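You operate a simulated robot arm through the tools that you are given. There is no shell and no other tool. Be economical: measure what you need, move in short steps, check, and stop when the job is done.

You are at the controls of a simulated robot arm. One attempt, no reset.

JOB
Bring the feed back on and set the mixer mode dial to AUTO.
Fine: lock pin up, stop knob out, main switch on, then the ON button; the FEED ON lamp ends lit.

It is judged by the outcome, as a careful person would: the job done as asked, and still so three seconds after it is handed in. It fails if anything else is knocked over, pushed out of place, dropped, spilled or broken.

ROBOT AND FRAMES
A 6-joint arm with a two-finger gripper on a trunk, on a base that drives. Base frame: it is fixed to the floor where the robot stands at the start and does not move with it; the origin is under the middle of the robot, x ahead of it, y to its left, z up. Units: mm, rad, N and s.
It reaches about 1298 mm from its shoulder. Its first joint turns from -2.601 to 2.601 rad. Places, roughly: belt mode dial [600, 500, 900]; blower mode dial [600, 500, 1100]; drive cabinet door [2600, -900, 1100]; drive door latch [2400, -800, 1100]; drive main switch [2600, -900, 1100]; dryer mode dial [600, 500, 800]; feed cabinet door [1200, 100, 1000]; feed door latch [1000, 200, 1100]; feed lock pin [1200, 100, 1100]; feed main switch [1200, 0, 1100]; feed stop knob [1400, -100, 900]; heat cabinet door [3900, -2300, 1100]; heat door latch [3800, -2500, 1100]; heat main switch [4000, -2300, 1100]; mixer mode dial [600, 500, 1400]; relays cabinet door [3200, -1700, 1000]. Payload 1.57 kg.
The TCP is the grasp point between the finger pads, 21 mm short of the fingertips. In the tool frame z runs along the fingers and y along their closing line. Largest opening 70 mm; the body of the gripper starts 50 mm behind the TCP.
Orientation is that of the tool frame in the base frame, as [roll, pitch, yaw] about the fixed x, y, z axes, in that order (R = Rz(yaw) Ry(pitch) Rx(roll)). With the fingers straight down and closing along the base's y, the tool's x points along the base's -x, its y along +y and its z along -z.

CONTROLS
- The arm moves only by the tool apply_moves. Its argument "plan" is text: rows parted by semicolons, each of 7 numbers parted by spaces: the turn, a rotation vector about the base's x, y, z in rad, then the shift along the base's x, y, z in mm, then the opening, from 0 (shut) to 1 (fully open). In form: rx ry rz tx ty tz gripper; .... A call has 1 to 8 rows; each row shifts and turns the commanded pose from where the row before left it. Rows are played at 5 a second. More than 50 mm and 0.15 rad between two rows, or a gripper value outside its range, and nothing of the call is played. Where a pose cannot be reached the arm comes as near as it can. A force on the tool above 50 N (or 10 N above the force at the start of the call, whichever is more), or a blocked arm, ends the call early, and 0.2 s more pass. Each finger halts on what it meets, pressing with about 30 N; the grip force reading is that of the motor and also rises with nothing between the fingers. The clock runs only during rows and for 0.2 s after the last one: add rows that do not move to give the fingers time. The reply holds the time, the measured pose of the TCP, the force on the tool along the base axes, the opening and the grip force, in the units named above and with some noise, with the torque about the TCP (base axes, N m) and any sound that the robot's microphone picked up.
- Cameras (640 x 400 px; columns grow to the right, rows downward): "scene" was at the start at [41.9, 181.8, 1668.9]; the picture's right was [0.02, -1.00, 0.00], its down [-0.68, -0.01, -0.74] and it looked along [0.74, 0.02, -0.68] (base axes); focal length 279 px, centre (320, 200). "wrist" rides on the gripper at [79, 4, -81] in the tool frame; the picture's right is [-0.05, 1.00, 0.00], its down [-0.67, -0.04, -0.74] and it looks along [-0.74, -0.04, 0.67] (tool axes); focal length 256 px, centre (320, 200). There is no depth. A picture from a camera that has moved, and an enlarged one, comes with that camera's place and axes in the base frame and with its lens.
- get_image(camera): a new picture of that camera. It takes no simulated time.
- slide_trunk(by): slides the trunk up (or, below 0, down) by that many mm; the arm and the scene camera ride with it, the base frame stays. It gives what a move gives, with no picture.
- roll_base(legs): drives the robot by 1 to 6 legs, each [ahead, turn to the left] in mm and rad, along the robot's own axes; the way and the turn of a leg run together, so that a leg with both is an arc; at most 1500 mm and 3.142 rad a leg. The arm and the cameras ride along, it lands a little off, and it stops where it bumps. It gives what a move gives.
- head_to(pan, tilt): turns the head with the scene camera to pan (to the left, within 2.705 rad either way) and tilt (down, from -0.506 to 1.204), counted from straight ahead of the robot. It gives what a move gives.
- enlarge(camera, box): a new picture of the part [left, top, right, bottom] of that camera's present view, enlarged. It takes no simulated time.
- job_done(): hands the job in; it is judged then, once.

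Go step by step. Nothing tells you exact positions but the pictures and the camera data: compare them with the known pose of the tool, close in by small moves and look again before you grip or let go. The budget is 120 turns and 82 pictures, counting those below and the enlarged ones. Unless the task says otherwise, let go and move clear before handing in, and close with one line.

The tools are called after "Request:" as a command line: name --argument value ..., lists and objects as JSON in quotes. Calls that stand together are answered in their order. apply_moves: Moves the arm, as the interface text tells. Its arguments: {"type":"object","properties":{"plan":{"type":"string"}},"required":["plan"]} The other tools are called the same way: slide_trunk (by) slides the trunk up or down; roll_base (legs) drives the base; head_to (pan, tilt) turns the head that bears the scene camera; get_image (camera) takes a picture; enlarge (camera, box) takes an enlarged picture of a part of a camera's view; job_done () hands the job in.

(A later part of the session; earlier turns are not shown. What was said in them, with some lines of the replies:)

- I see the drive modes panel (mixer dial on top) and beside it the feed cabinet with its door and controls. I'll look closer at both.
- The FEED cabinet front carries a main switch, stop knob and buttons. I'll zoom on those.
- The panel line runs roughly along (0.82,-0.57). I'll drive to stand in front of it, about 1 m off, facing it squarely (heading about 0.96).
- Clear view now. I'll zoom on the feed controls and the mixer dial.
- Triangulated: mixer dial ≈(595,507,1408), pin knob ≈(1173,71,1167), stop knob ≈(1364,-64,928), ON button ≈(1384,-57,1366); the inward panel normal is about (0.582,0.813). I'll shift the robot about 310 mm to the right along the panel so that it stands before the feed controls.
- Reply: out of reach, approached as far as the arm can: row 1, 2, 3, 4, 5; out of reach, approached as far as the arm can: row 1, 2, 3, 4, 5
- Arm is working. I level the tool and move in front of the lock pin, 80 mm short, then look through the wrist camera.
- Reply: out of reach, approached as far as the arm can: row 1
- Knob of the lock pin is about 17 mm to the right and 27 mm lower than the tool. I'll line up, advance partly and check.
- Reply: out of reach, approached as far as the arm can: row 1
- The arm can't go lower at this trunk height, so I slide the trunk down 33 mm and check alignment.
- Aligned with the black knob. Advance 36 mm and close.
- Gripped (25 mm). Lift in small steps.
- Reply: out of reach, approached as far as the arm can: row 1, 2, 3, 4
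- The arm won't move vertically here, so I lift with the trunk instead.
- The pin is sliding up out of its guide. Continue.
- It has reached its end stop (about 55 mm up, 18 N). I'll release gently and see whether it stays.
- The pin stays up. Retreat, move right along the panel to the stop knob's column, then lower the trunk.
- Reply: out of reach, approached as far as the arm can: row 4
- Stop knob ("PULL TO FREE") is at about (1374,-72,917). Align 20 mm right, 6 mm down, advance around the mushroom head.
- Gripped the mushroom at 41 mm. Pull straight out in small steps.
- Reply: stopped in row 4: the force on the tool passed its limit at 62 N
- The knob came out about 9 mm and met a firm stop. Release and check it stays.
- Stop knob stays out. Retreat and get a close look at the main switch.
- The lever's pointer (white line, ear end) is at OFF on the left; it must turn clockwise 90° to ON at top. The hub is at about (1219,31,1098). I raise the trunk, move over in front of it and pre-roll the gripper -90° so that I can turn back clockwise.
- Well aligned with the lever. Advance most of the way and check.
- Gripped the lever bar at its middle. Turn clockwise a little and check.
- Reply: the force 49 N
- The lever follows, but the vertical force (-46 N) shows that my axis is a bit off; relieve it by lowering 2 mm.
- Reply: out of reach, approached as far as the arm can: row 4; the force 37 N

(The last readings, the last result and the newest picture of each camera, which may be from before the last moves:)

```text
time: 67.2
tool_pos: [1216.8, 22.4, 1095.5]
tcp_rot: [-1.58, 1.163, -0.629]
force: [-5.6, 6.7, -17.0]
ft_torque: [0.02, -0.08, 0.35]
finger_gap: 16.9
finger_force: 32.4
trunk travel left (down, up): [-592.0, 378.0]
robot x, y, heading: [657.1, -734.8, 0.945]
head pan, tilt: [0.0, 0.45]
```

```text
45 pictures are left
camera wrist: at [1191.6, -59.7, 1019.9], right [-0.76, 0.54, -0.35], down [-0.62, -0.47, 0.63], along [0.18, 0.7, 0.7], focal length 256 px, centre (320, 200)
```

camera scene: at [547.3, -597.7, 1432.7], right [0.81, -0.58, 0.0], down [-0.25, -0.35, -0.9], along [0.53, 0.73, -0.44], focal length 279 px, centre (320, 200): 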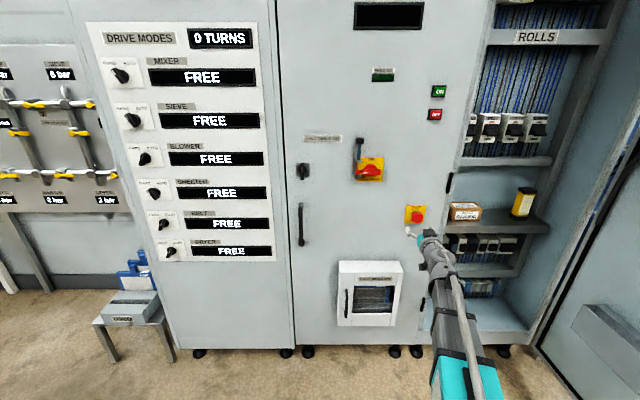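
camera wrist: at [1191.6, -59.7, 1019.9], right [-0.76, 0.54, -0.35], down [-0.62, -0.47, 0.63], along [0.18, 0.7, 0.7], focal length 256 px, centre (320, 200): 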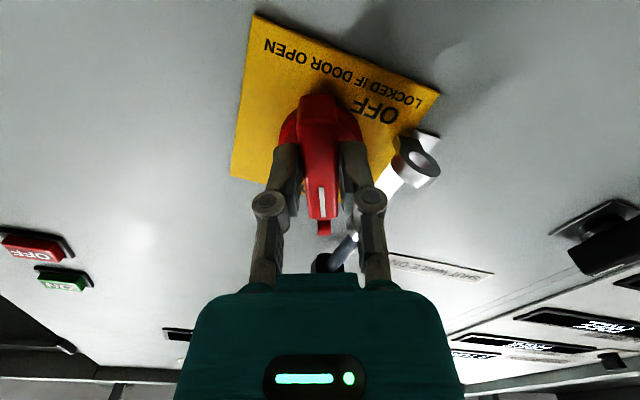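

Lever follows well (67° turned). Finish the last 0.4 rad with compensation.

Request:
slide_trunk --by -1

Request:
apply_moves --plan "0.0757 0.1057 0 -0.65 0.5 0 0;0.0757 0.1057 0 -0.7 0.5 0 0;0.0757 0.1057 0 -0.7 0.5 0 0;0 0 0 0 0 0 0"

Request:
get_image --camera "wrist"

```text
time: 67.8
tool_pos: [1214.8, 21.2, 1093.7]
tcp_rot: [-1.58, 1.162, -0.626]
force: [-1.5, 14.4, 0.2]
ft_torque: [-0.48, 0.35, -0.15]
finger_gap: 16.9
finger_force: 32.4
trunk travel left (down, up): [-591.0, 379.0]
robot x, y, heading: [655.3, -735.3, 0.945]
head pan, tilt: [0.0, 0.45]
```

```text
time: 68.8
tool_pos: [1214.2, 23.4, 1094.2]
tcp_rot: [-1.728, 1.553, -0.776]
force: [-0.6, 13.5, -4.8]
ft_torque: [0.13, -0.13, 0.15]
finger_gap: 16.7
finger_force: 31.9
trunk travel left (down, up): [-591.0, 379.0]
robot x, y, heading: [651.9, -737.2, 0.943]
head pan, tilt: [0.0, 0.45]
```

```text
44 pictures are left
camera wrist: at [1165.0, -40.7, 1014.4], right [-0.81, 0.58, 0.04], down [-0.41, -0.62, 0.67], along [0.41, 0.53, 0.74], focal length 256 px, centre (320, 200)
```

wrist: 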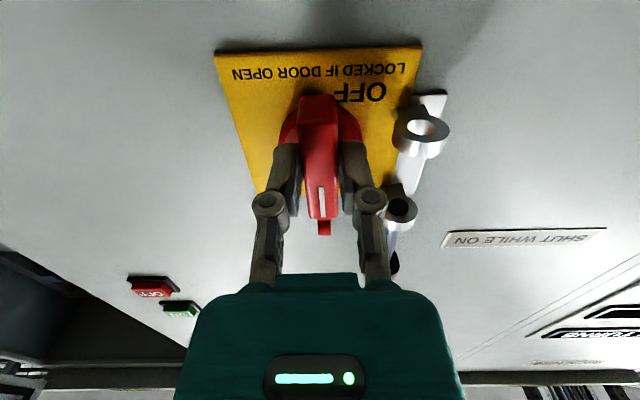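

The lever is vertical now. A slight extra turn to check for the end stop.

Request:
apply_moves --plan "0.035 0.049 0 0 0 0 0;0.029 0.041 0 0 0 0 0;0 0 0 0 0 0 0"

```text
time: 69.5
tool_pos: [1214.2, 23.3, 1094.3]
tcp_rot: [1.6, 1.48, 2.553]
force: [-2.0, 12.9, -3.4]
ft_torque: [-0.54, -0.43, 0.16]
finger_gap: 18.4
finger_force: 32.2
trunk travel left (down, up): [-591.0, 379.0]
robot x, y, heading: [656.4, -735.9, 0.948]
head pan, tilt: [0.0, 0.45]
```

Stop reached (counter-torque). Back off the extra turn, open partly (the pin guides are close by) and retreat.

Request:
apply_moves --plan "-0.064 -0.09 0 0 0 0 0;0 0 0 0 0 0 0.45;0 0 0 0 0 0 0.45;0 0 0 0 0 0 0.45;0 0 0 -15 -21 0 0.45;0 0 0 -17 -24 0 0.45;0 0 0 -17 -24 0 0.45;0 0 0 0 0 0 0.45"

Request:
get_image --camera "scene"

Request:
get_image --camera "wrist"

```text
time: 71.3
tool_pos: [1165.8, -48.1, 1095.6]
tcp_rot: [-1.677, 1.554, -0.722]
force: [-0.8, -0.9, 0.1]
ft_torque: [0.04, -0.02, 0.03]
finger_gap: 31.6
finger_force: 0.2
trunk travel left (down, up): [-591.0, 379.0]
robot x, y, heading: [655.2, -740.3, 0.944]
head pan, tilt: [0.0, 0.45]
```

```text
43 pictures are left
camera scene: at [547.3, -597.6, 1604.7], right [0.81, -0.58, 0.0], down [-0.25, -0.35, -0.9], along [0.53, 0.73, -0.44], focal length 279 px, centre (320, 200)
```

scene: 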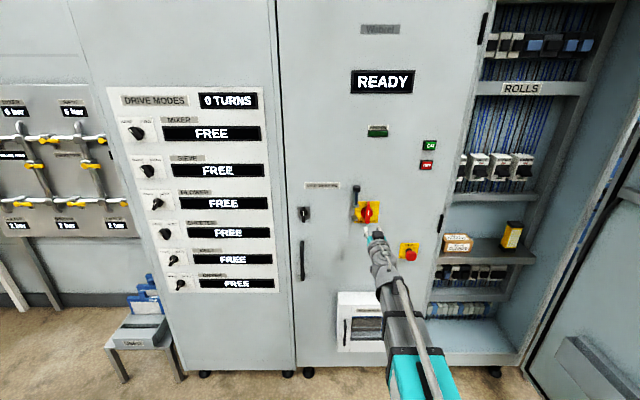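

```text
42 pictures are left
camera wrist: at [1115.8, -112.1, 1015.9], right [-0.81, 0.58, 0.04], down [-0.41, -0.62, 0.67], along [0.41, 0.53, 0.74], focal length 256 px, centre (320, 200)
```

wrist: 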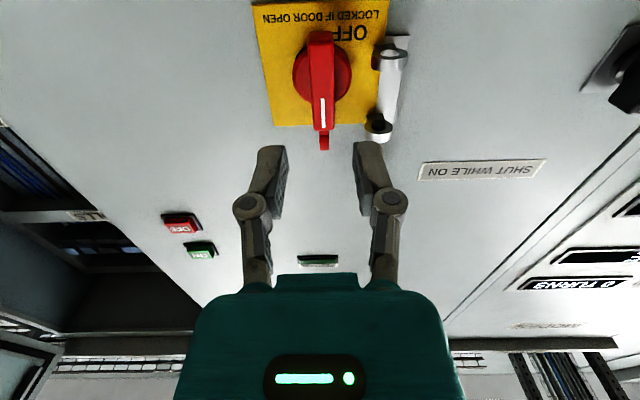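

The display reads READY. Now the ON button at about t+192 mm right, z≈1357. Close the gripper, move right and raise the trunk.

Request:
apply_moves --plan "0 0 0 39 -28 0 0;0 0 0 39 -28 0 0;0 0 0 39 -28 0 0;0 0 0 39 -28 0 0;0 0 0 0 0 0 0"

Request:
slide_trunk --by 262

Request:
get_image --camera "wrist"

```text
time: 72.5
tool_pos: [1318.2, -158.0, 1094.6]
tcp_rot: [-1.627, 1.553, -0.674]
force: [0.5, -0.3, 0.6]
ft_torque: [0.01, 0.01, 0.03]
finger_gap: 0.0
finger_force: 28.8
trunk travel left (down, up): [-591.0, 379.0]
robot x, y, heading: [653.9, -734.9, 0.948]
head pan, tilt: [0.0, 0.45]
```

```text
time: 75.2
tool_pos: [1317.8, -158.3, 1357.7]
tcp_rot: [-1.631, 1.554, -0.677]
force: [-0.3, -0.4, 0.1]
ft_torque: [-0.03, -0.01, 0.0]
finger_gap: 0.2
finger_force: 28.9
trunk travel left (down, up): [-853.0, 117.0]
robot x, y, heading: [656.9, -738.1, 0.952]
head pan, tilt: [0.0, 0.45]
```

```text
41 pictures are left
camera wrist: at [1268.9, -221.7, 1277.8], right [-0.81, 0.58, 0.04], down [-0.41, -0.62, 0.67], along [0.41, 0.53, 0.74], focal length 256 px, centre (320, 200)
```

wrist: 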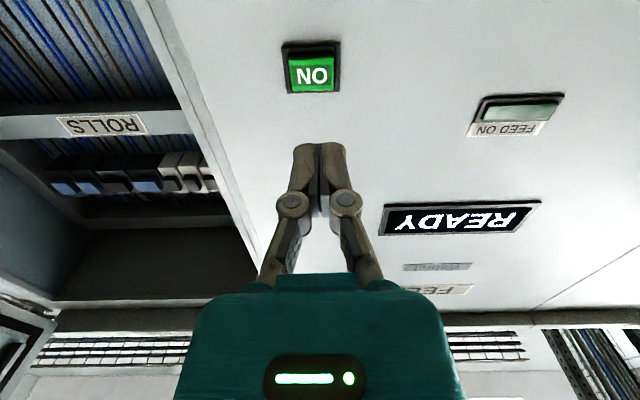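

ON button is straight ahead, 5 mm to the right. Advance toward it.

Request:
apply_moves --plan "0 0 0 4 -3 0 0;0 0 0 17 24 0 0;0 0 0 17 24 0 0;0 0 0 12 16 0 0;0 0 0 0 0 0 0"

Request:
get_image --camera "wrist"

```text
time: 76.4
tool_pos: [1368.5, -95.3, 1357.9]
tcp_rot: [-1.621, 1.554, -0.668]
force: [-0.6, -0.2, -0.4]
ft_torque: [0.02, 0.02, -0.04]
finger_gap: 0.1
finger_force: 28.9
trunk travel left (down, up): [-853.0, 117.0]
robot x, y, heading: [656.1, -738.0, 0.948]
head pan, tilt: [0.0, 0.45]
```

```text
40 pictures are left
camera wrist: at [1319.9, -159.8, 1277.9], right [-0.81, 0.58, 0.04], down [-0.41, -0.62, 0.67], along [0.41, 0.53, 0.74], focal length 256 px, centre (320, 200)
```

wrist: 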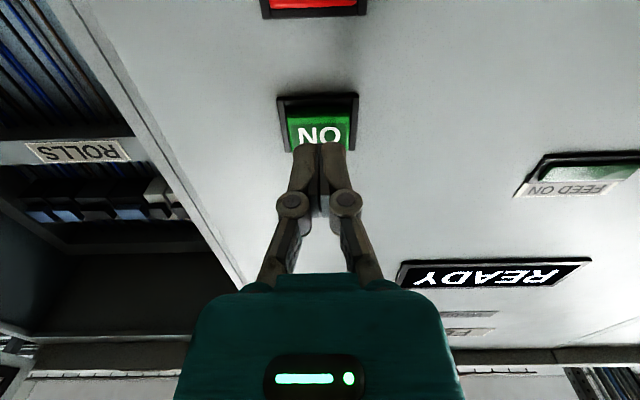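

Request:
apply_moves --plan "0 0 0 5.8 8.1 0 0;0 0 0 2.9 4.1 0 0;0 0 0 2.9 4.1 0 0;0 0 0 1.7 2.4 0 0;0 0 0 0 0 0 0"

Request:
get_image --camera "wrist"

```text
time: 77.6
tool_pos: [1381.3, -77.9, 1357.9]
tcp_rot: [-1.669, 1.553, -0.717]
force: [-1.1, -2.6, -0.7]
ft_torque: [0.0, 0.06, -0.02]
finger_gap: 5.7
finger_force: 28.9
trunk travel left (down, up): [-853.0, 117.0]
robot x, y, heading: [657.2, -737.8, 0.945]
head pan, tilt: [0.0, 0.45]
```

```text
39 pictures are left
camera wrist: at [1332.7, -141.8, 1277.9], right [-0.81, 0.58, 0.04], down [-0.41, -0.62, 0.67], along [0.41, 0.53, 0.74], focal length 256 px, centre (320, 200)
```

wrist: 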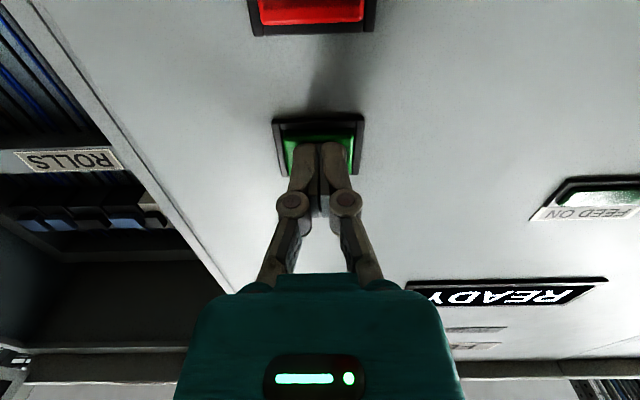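

Request:
apply_moves --plan "0 0 0 1.7 2.4 0 0;0 0 0 1.7 2.4 0 0;0 0 0 0 0 0 0"

Request:
get_image --camera "wrist"

```text
time: 78.4
tool_pos: [1384.0, -75.2, 1358.5]
tcp_rot: [-1.639, 1.554, -0.687]
force: [-5.6, -9.8, -4.1]
ft_torque: [-0.08, 0.05, -0.07]
finger_gap: 6.2
finger_force: 28.5
trunk travel left (down, up): [-853.0, 117.0]
robot x, y, heading: [655.8, -740.3, 0.944]
head pan, tilt: [0.0, 0.45]
heard: click
```

```text
38 pictures are left
camera wrist: at [1334.7, -138.8, 1278.5], right [-0.81, 0.58, 0.04], down [-0.41, -0.62, 0.67], along [0.41, 0.53, 0.74], focal length 256 px, centre (320, 200)
```

wrist: 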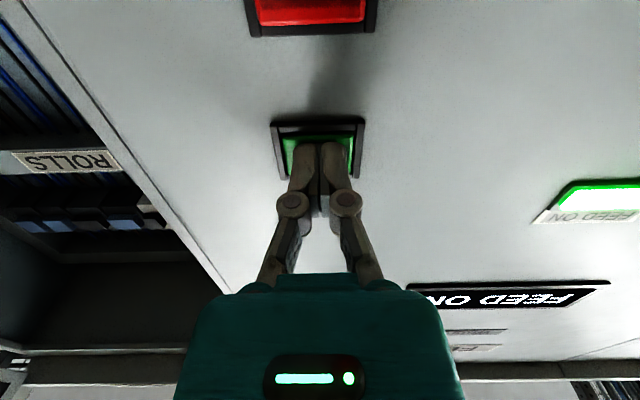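

FEED ON lit with a click. Retreat and see the whole scene.

Request:
apply_moves --plan "0 0 0 -12 -16 0 0;0 0 0 -17 -24 0 0;0 0 0 -17 -24 0 0;0 0 0 -17 -24 0 0;0 0 0 -17 -24 0 0;0 0 0 0 0 0 0"

Request:
get_image --camera "scene"

Request:
enlarge --camera "scene" --box '[110, 120, 270, 260]'

```text
time: 79.8
tool_pos: [1304.3, -183.8, 1357.7]
tcp_rot: [-1.605, 1.554, -0.65]
force: [-0.1, 0.1, -0.4]
ft_torque: [0.0, 0.0, -0.03]
finger_gap: 0.1
finger_force: 28.3
trunk travel left (down, up): [-853.0, 117.0]
robot x, y, heading: [656.1, -736.7, 0.949]
head pan, tilt: [0.0, 0.45]
```

```text
37 pictures are left
camera scene: at [547.7, -597.3, 1866.7], right [0.81, -0.58, 0.0], down [-0.25, -0.35, -0.9], along [0.53, 0.73, -0.44], focal length 279 px, centre (320, 200)
```

scene: 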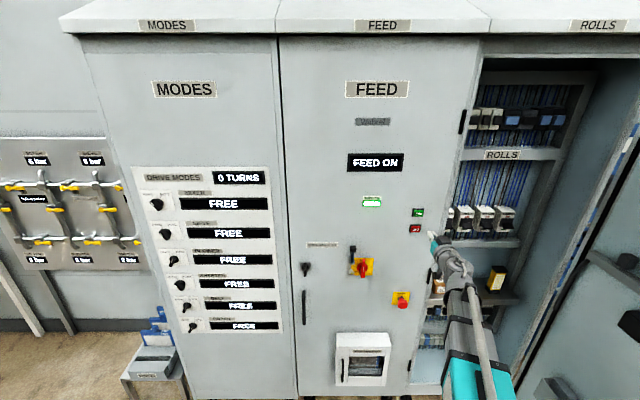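

```text
2.86 times, centred on (190, 190) of scene
camera zoom: at [547.7, -597.3, 1866.7], right [0.81, -0.58, 0.0], down [-0.25, -0.35, -0.9], along [0.53, 0.73, -0.44], focal length 797 px, centre (691, 229)
```

zoom: 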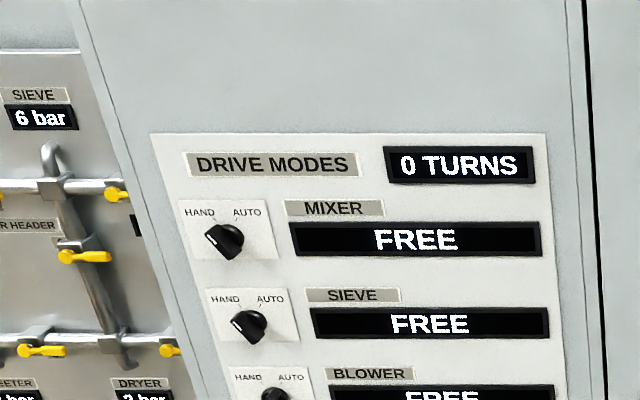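

Feed is on (lamp lit, display FEED ON). Now the mixer dial: I turn right away from the panel, reverse 790 mm along it and turn back.

Request:
roll_base --legs '[[0, -1.57], [-790, 0], [0, 1.57]]'

Request:
get_image --camera "scene"

Request:
get_image --camera "wrist"

```text
time: 96.2
tool_pos: [704.5, 242.3, 1358.5]
tcp_rot: [-1.613, 1.553, -0.713]
force: [-0.3, -0.1, 0.4]
ft_torque: [0.0, 0.01, 0.04]
finger_gap: 0.0
finger_force: 28.6
trunk travel left (down, up): [-853.0, 117.0]
robot x, y, heading: [54.1, -291.6, 0.89]
head pan, tilt: [0.0, 0.45]
```

```text
35 pictures are left
camera scene: at [-45.4, -149.5, 1866.7], right [0.78, -0.63, 0.0], down [-0.28, -0.34, -0.9], along [0.57, 0.7, -0.44], focal length 279 px, centre (320, 200)
```

scene: 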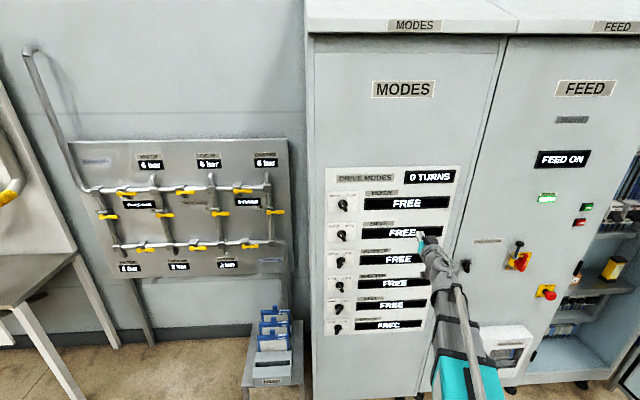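

```text
34 pictures are left
camera wrist: at [653.2, 181.4, 1277.7], right [-0.78, 0.62, 0.04], down [-0.44, -0.6, 0.67], along [0.44, 0.51, 0.74], focal length 256 px, centre (320, 200)
```

wrist: 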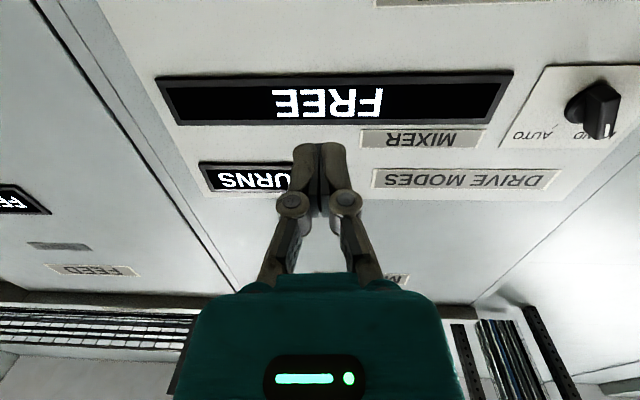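

Mixer dial is about 236 mm to the left and 44 mm higher. Straighten yaw by 0.048, move there, and look.

Request:
apply_moves --plan "0 0 0.048 -38.4 27.4 0 1;0 0 0 -38.4 27.4 0 1;0 0 0 -38.4 27.4 0 1;0 0 0 -38.4 27.4 0 1;0 0 0 -38.4 27.4 0 1;0 0 0 0 0 0 1"

Request:
slide_trunk --by 44

Request:
get_image --camera "wrist"

Request:
enlarge --camera "scene" --box '[320, 170, 400, 270]'

```text
time: 97.6
tool_pos: [513.7, 379.4, 1358.3]
tcp_rot: [-1.534, 1.554, -0.587]
force: [0.3, -0.3, 0.1]
ft_torque: [-0.05, -0.01, 0.03]
finger_gap: 70.0
finger_force: 0.1
trunk travel left (down, up): [-853.0, 117.0]
robot x, y, heading: [55.2, -294.5, 0.885]
head pan, tilt: [0.0, 0.45]
```

```text
time: 98.5
tool_pos: [514.9, 379.0, 1401.8]
tcp_rot: [-1.543, 1.552, -0.598]
force: [0.4, 0.7, -0.3]
ft_torque: [-0.02, 0.02, 0.03]
finger_gap: 69.8
finger_force: 0.0
trunk travel left (down, up): [-897.0, 73.0]
robot x, y, heading: [57.0, -294.2, 0.889]
head pan, tilt: [0.0, 0.45]
```

```text
33 pictures are left
camera wrist: at [464.7, 315.1, 1322.0], right [-0.81, 0.58, 0.03], down [-0.42, -0.62, 0.67], along [0.41, 0.53, 0.74], focal length 256 px, centre (320, 200)
```

wrist: 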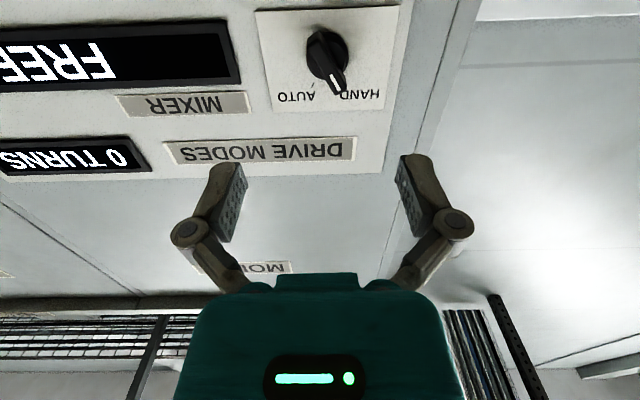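

```text
4.00 times, centred on (360, 220) of scene
camera zoom: at [-45.8, -149.7, 1910.7], right [0.78, -0.63, 0.0], down [-0.27, -0.34, -0.9], along [0.57, 0.7, -0.44], focal length 1116 px, centre (160, 120)
```

zoom: 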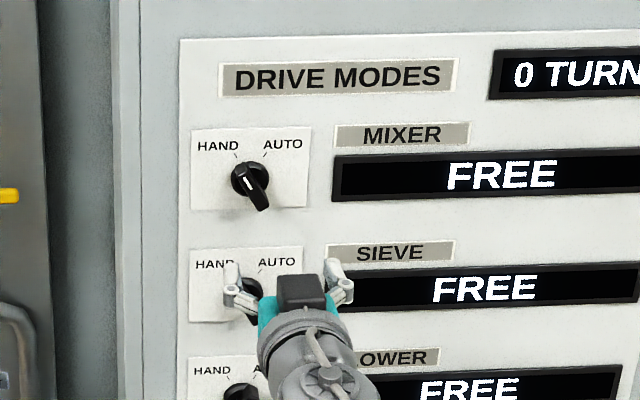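

Request:
enlarge --camera "wrist" --box '[250, 0, 410, 120]'

```text
3.33 times, centred on (330, 60) of wrist
camera zoom: at [464.7, 315.1, 1322.0], right [-0.81, 0.58, 0.03], down [-0.42, -0.62, 0.67], along [0.41, 0.53, 0.74], focal length 853 px, centre (287, 667)
```

zoom: 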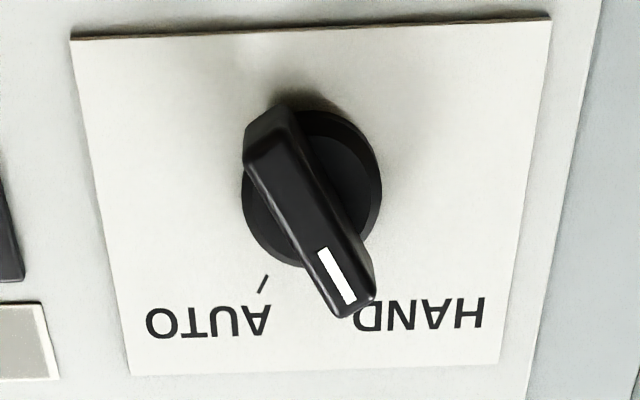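

Pointer sits at HAND (≈-29°), AUTO tick at ≈+29°. I roll the gripper -0.5 to match the dial's bar, shift 7 mm left and approach.

Request:
apply_moves --plan "-0.0728 -0.1016 0 -5.7 4.1 0 1;-0.0728 -0.1016 0 0 0 0 1;-0.0728 -0.1016 0 0 0 0 1;-0.0728 -0.1016 0 0 0 0 1;0 0 0 17 24 0 1;0 0 0 17 24 0 1;0 0 0 9 12 0 1;0 0 0 0 0 0 1"

Request:
get_image --camera "wrist"

```text
time: 100.2
tool_pos: [551.6, 444.4, 1401.7]
tcp_rot: [-1.566, 1.052, -0.616]
force: [-0.2, 1.1, 1.0]
ft_torque: [0.02, 0.0, -0.03]
finger_gap: 70.0
finger_force: 0.1
trunk travel left (down, up): [-897.0, 73.0]
robot x, y, heading: [50.3, -296.3, 0.888]
head pan, tilt: [0.0, 0.45]
```

```text
30 pictures are left
camera wrist: at [534.1, 357.1, 1330.7], right [-0.73, 0.52, -0.45], down [-0.68, -0.43, 0.59], along [0.12, 0.74, 0.67], focal length 256 px, centre (320, 200)
```

wrist: 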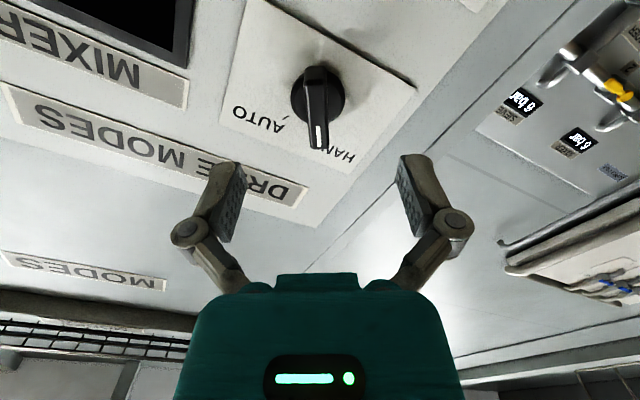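

Bar is perfectly lined up with the fingers. Advance 50 mm and close.

Request:
apply_moves --plan "0 0 0 11.6 16.3 0 1;0 0 0 11.6 16.3 0 1;0 0 0 5.8 8.1 0 1;0 0 0 0 0 0 1;0 0 0 0 0 0 0;0 0 0 0 0 0 0;0 0 0 0 0 0 0;0 0 0 0 0 0 0"

Request:
get_image --camera "wrist"

```text
time: 102.0
tool_pos: [582.6, 482.0, 1403.5]
tcp_rot: [-1.57, 1.055, -0.622]
force: [8.8, -6.0, 8.4]
ft_torque: [-0.48, 0.37, -0.6]
finger_gap: 13.0
finger_force: 31.5
trunk travel left (down, up): [-897.0, 73.0]
robot x, y, heading: [56.9, -292.8, 0.89]
head pan, tilt: [0.0, 0.45]
```

```text
29 pictures are left
camera wrist: at [564.1, 396.6, 1331.1], right [-0.73, 0.52, -0.45], down [-0.68, -0.43, 0.6], along [0.12, 0.74, 0.67], focal length 256 px, centre (320, 200)
```

wrist: 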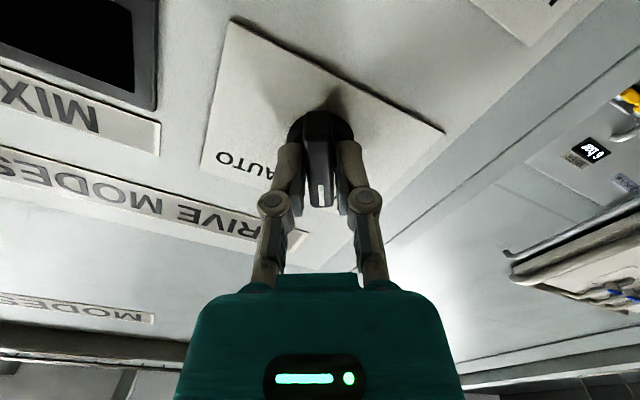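

Gripped the bar (13 mm). Turn clockwise, first half.

Request:
apply_moves --plan "0.0757 0.1057 0 0 0 0 0;0.0757 0.1057 0 0 0 0 0;0.0757 0.1057 0 0 0 0 0;0.0757 0.1057 0 0 0 0 0;0 0 0 0 0 0 0"

Request:
get_image --camera "wrist"

```text
time: 103.2
tool_pos: [582.0, 482.8, 1403.2]
tcp_rot: [1.4, 1.567, 2.348]
force: [9.6, 7.0, 19.5]
ft_torque: [0.35, -0.25, -0.08]
finger_gap: 13.2
finger_force: 31.7
trunk travel left (down, up): [-897.0, 73.0]
robot x, y, heading: [51.2, -296.2, 0.886]
head pan, tilt: [0.0, 0.45]
```

```text
28 pictures are left
camera wrist: at [530.7, 420.6, 1322.5], right [-0.81, 0.58, 0.06], down [-0.4, -0.63, 0.67], along [0.42, 0.52, 0.74], focal length 256 px, centre (320, 200)
```

wrist: 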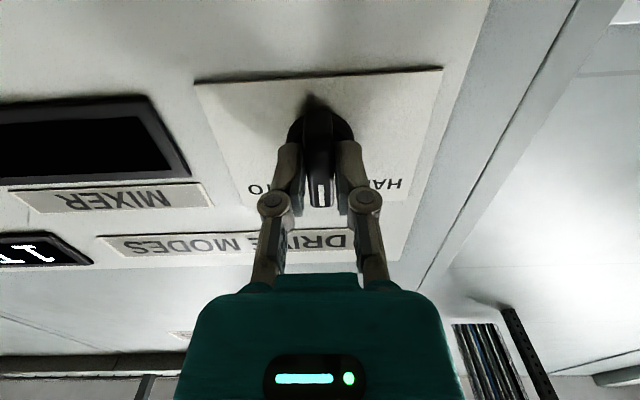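

Dial follows. Complete the turn.

Request:
apply_moves --plan "0.0757 0.1057 0 0 0 0 0;0.0757 0.1057 0 0 0 0 0;0.0757 0.1057 0 0 0 0 0;0.0757 0.1057 0 0 0 0 0;0 0 0 0 0 0 0"

Request:
get_image --camera "wrist"

Request:
enlarge --camera "scene" --box '[320, 170, 480, 270]'

```text
time: 104.5
tool_pos: [579.8, 484.6, 1402.0]
tcp_rot: [1.569, 1.046, 2.519]
force: [7.0, 12.2, 21.5]
ft_torque: [0.22, -0.18, 0.07]
finger_gap: 13.0
finger_force: 31.9
trunk travel left (down, up): [-897.0, 73.0]
robot x, y, heading: [54.6, -295.5, 0.886]
head pan, tilt: [0.0, 0.45]
```

```text
27 pictures are left
camera wrist: at [497.3, 443.6, 1335.0], right [-0.68, 0.49, 0.55], down [-0.14, -0.82, 0.56], along [0.72, 0.31, 0.62], focal length 256 px, centre (320, 200)
```

wrist: 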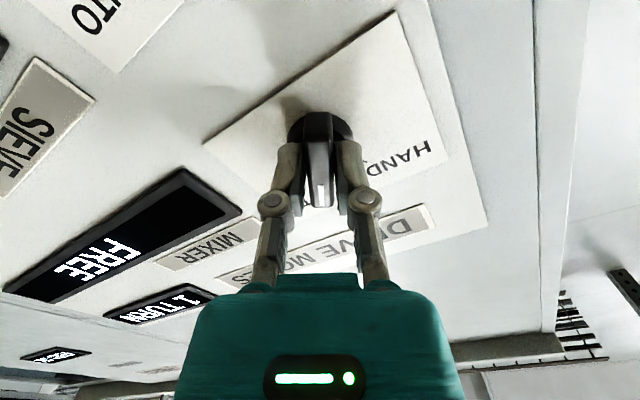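

```text
4.00 times, centred on (400, 220) of scene
camera zoom: at [-46.3, -150.0, 1910.7], right [0.78, -0.63, 0.0], down [-0.27, -0.34, -0.9], along [0.57, 0.7, -0.44], focal length 1116 px, centre (0, 120)
```

zoom: 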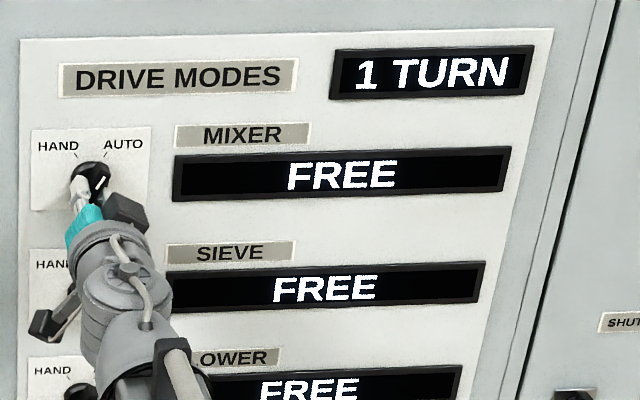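

Dial is at about +30°, toward AUTO. Release, retreat and verify.

Request:
apply_moves --plan "0 0 0 0 0 0 0.6;0 0 0 0 0 0 0.6;0 0 0 0 0 0 0.6;0 0 0 0 0 0 0.6;0 0 0 -14 -20 0 0.6;0 0 0 -17 -24 0 0.6;0 0 0 -17 -24 0 0.6;0 0 0 -17 -24 0 0.6"

Request:
get_image --camera "wrist"

Request:
get_image --camera "scene"

Request:
enlarge --camera "scene" --box '[320, 170, 400, 220]'

```text
time: 106.2
tool_pos: [513.0, 388.8, 1401.4]
tcp_rot: [1.568, 1.047, 2.517]
force: [0.0, -0.3, 1.3]
ft_torque: [0.0, -0.04, 0.01]
finger_gap: 42.1
finger_force: 0.1
trunk travel left (down, up): [-897.0, 73.0]
robot x, y, heading: [53.3, -297.6, 0.886]
head pan, tilt: [0.0, 0.45]
```

```text
25 pictures are left
camera wrist: at [431.1, 348.4, 1335.2], right [-0.68, 0.49, 0.55], down [-0.14, -0.82, 0.56], along [0.72, 0.3, 0.63], focal length 256 px, centre (320, 200)
```

wrist: 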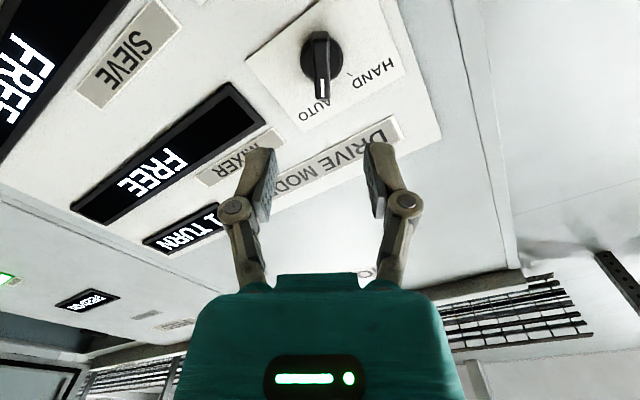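

```text
24 pictures are left
camera scene: at [-46.3, -150.6, 1910.7], right [0.78, -0.63, 0.0], down [-0.27, -0.34, -0.9], along [0.57, 0.7, -0.43], focal length 279 px, centre (320, 200)
```

scene: 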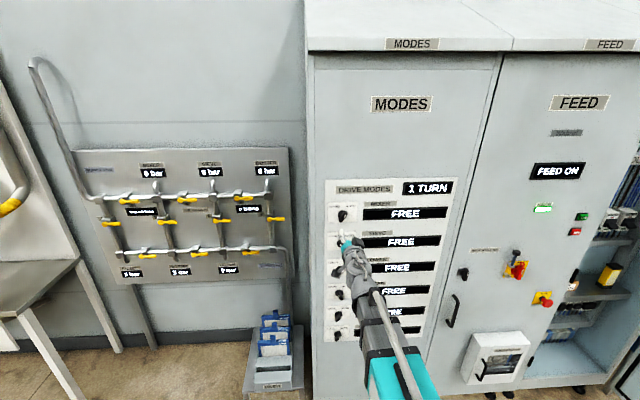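

```text
8.00 times, centred on (360, 195) of scene
camera zoom: at [-46.3, -150.6, 1910.7], right [0.78, -0.63, 0.0], down [-0.27, -0.34, -0.9], along [0.57, 0.7, -0.43], focal length 2232 px, centre (0, 240)
```

zoom: 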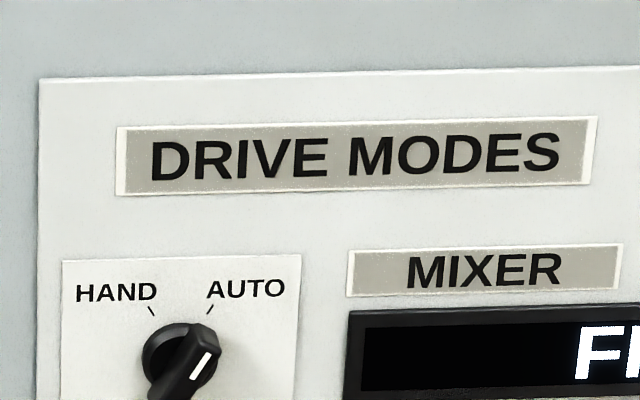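

The mixer dial points to AUTO, the FEED ON lamp and display are lit, and the arm is clear of the panel. Handing in.

Request:
job_done

```text
The job is handed in.
```

The feed is back on with the FEED ON lamp lit, and the mixer dial points to AUTO; its display still reads FREE, as it did before I turned it.
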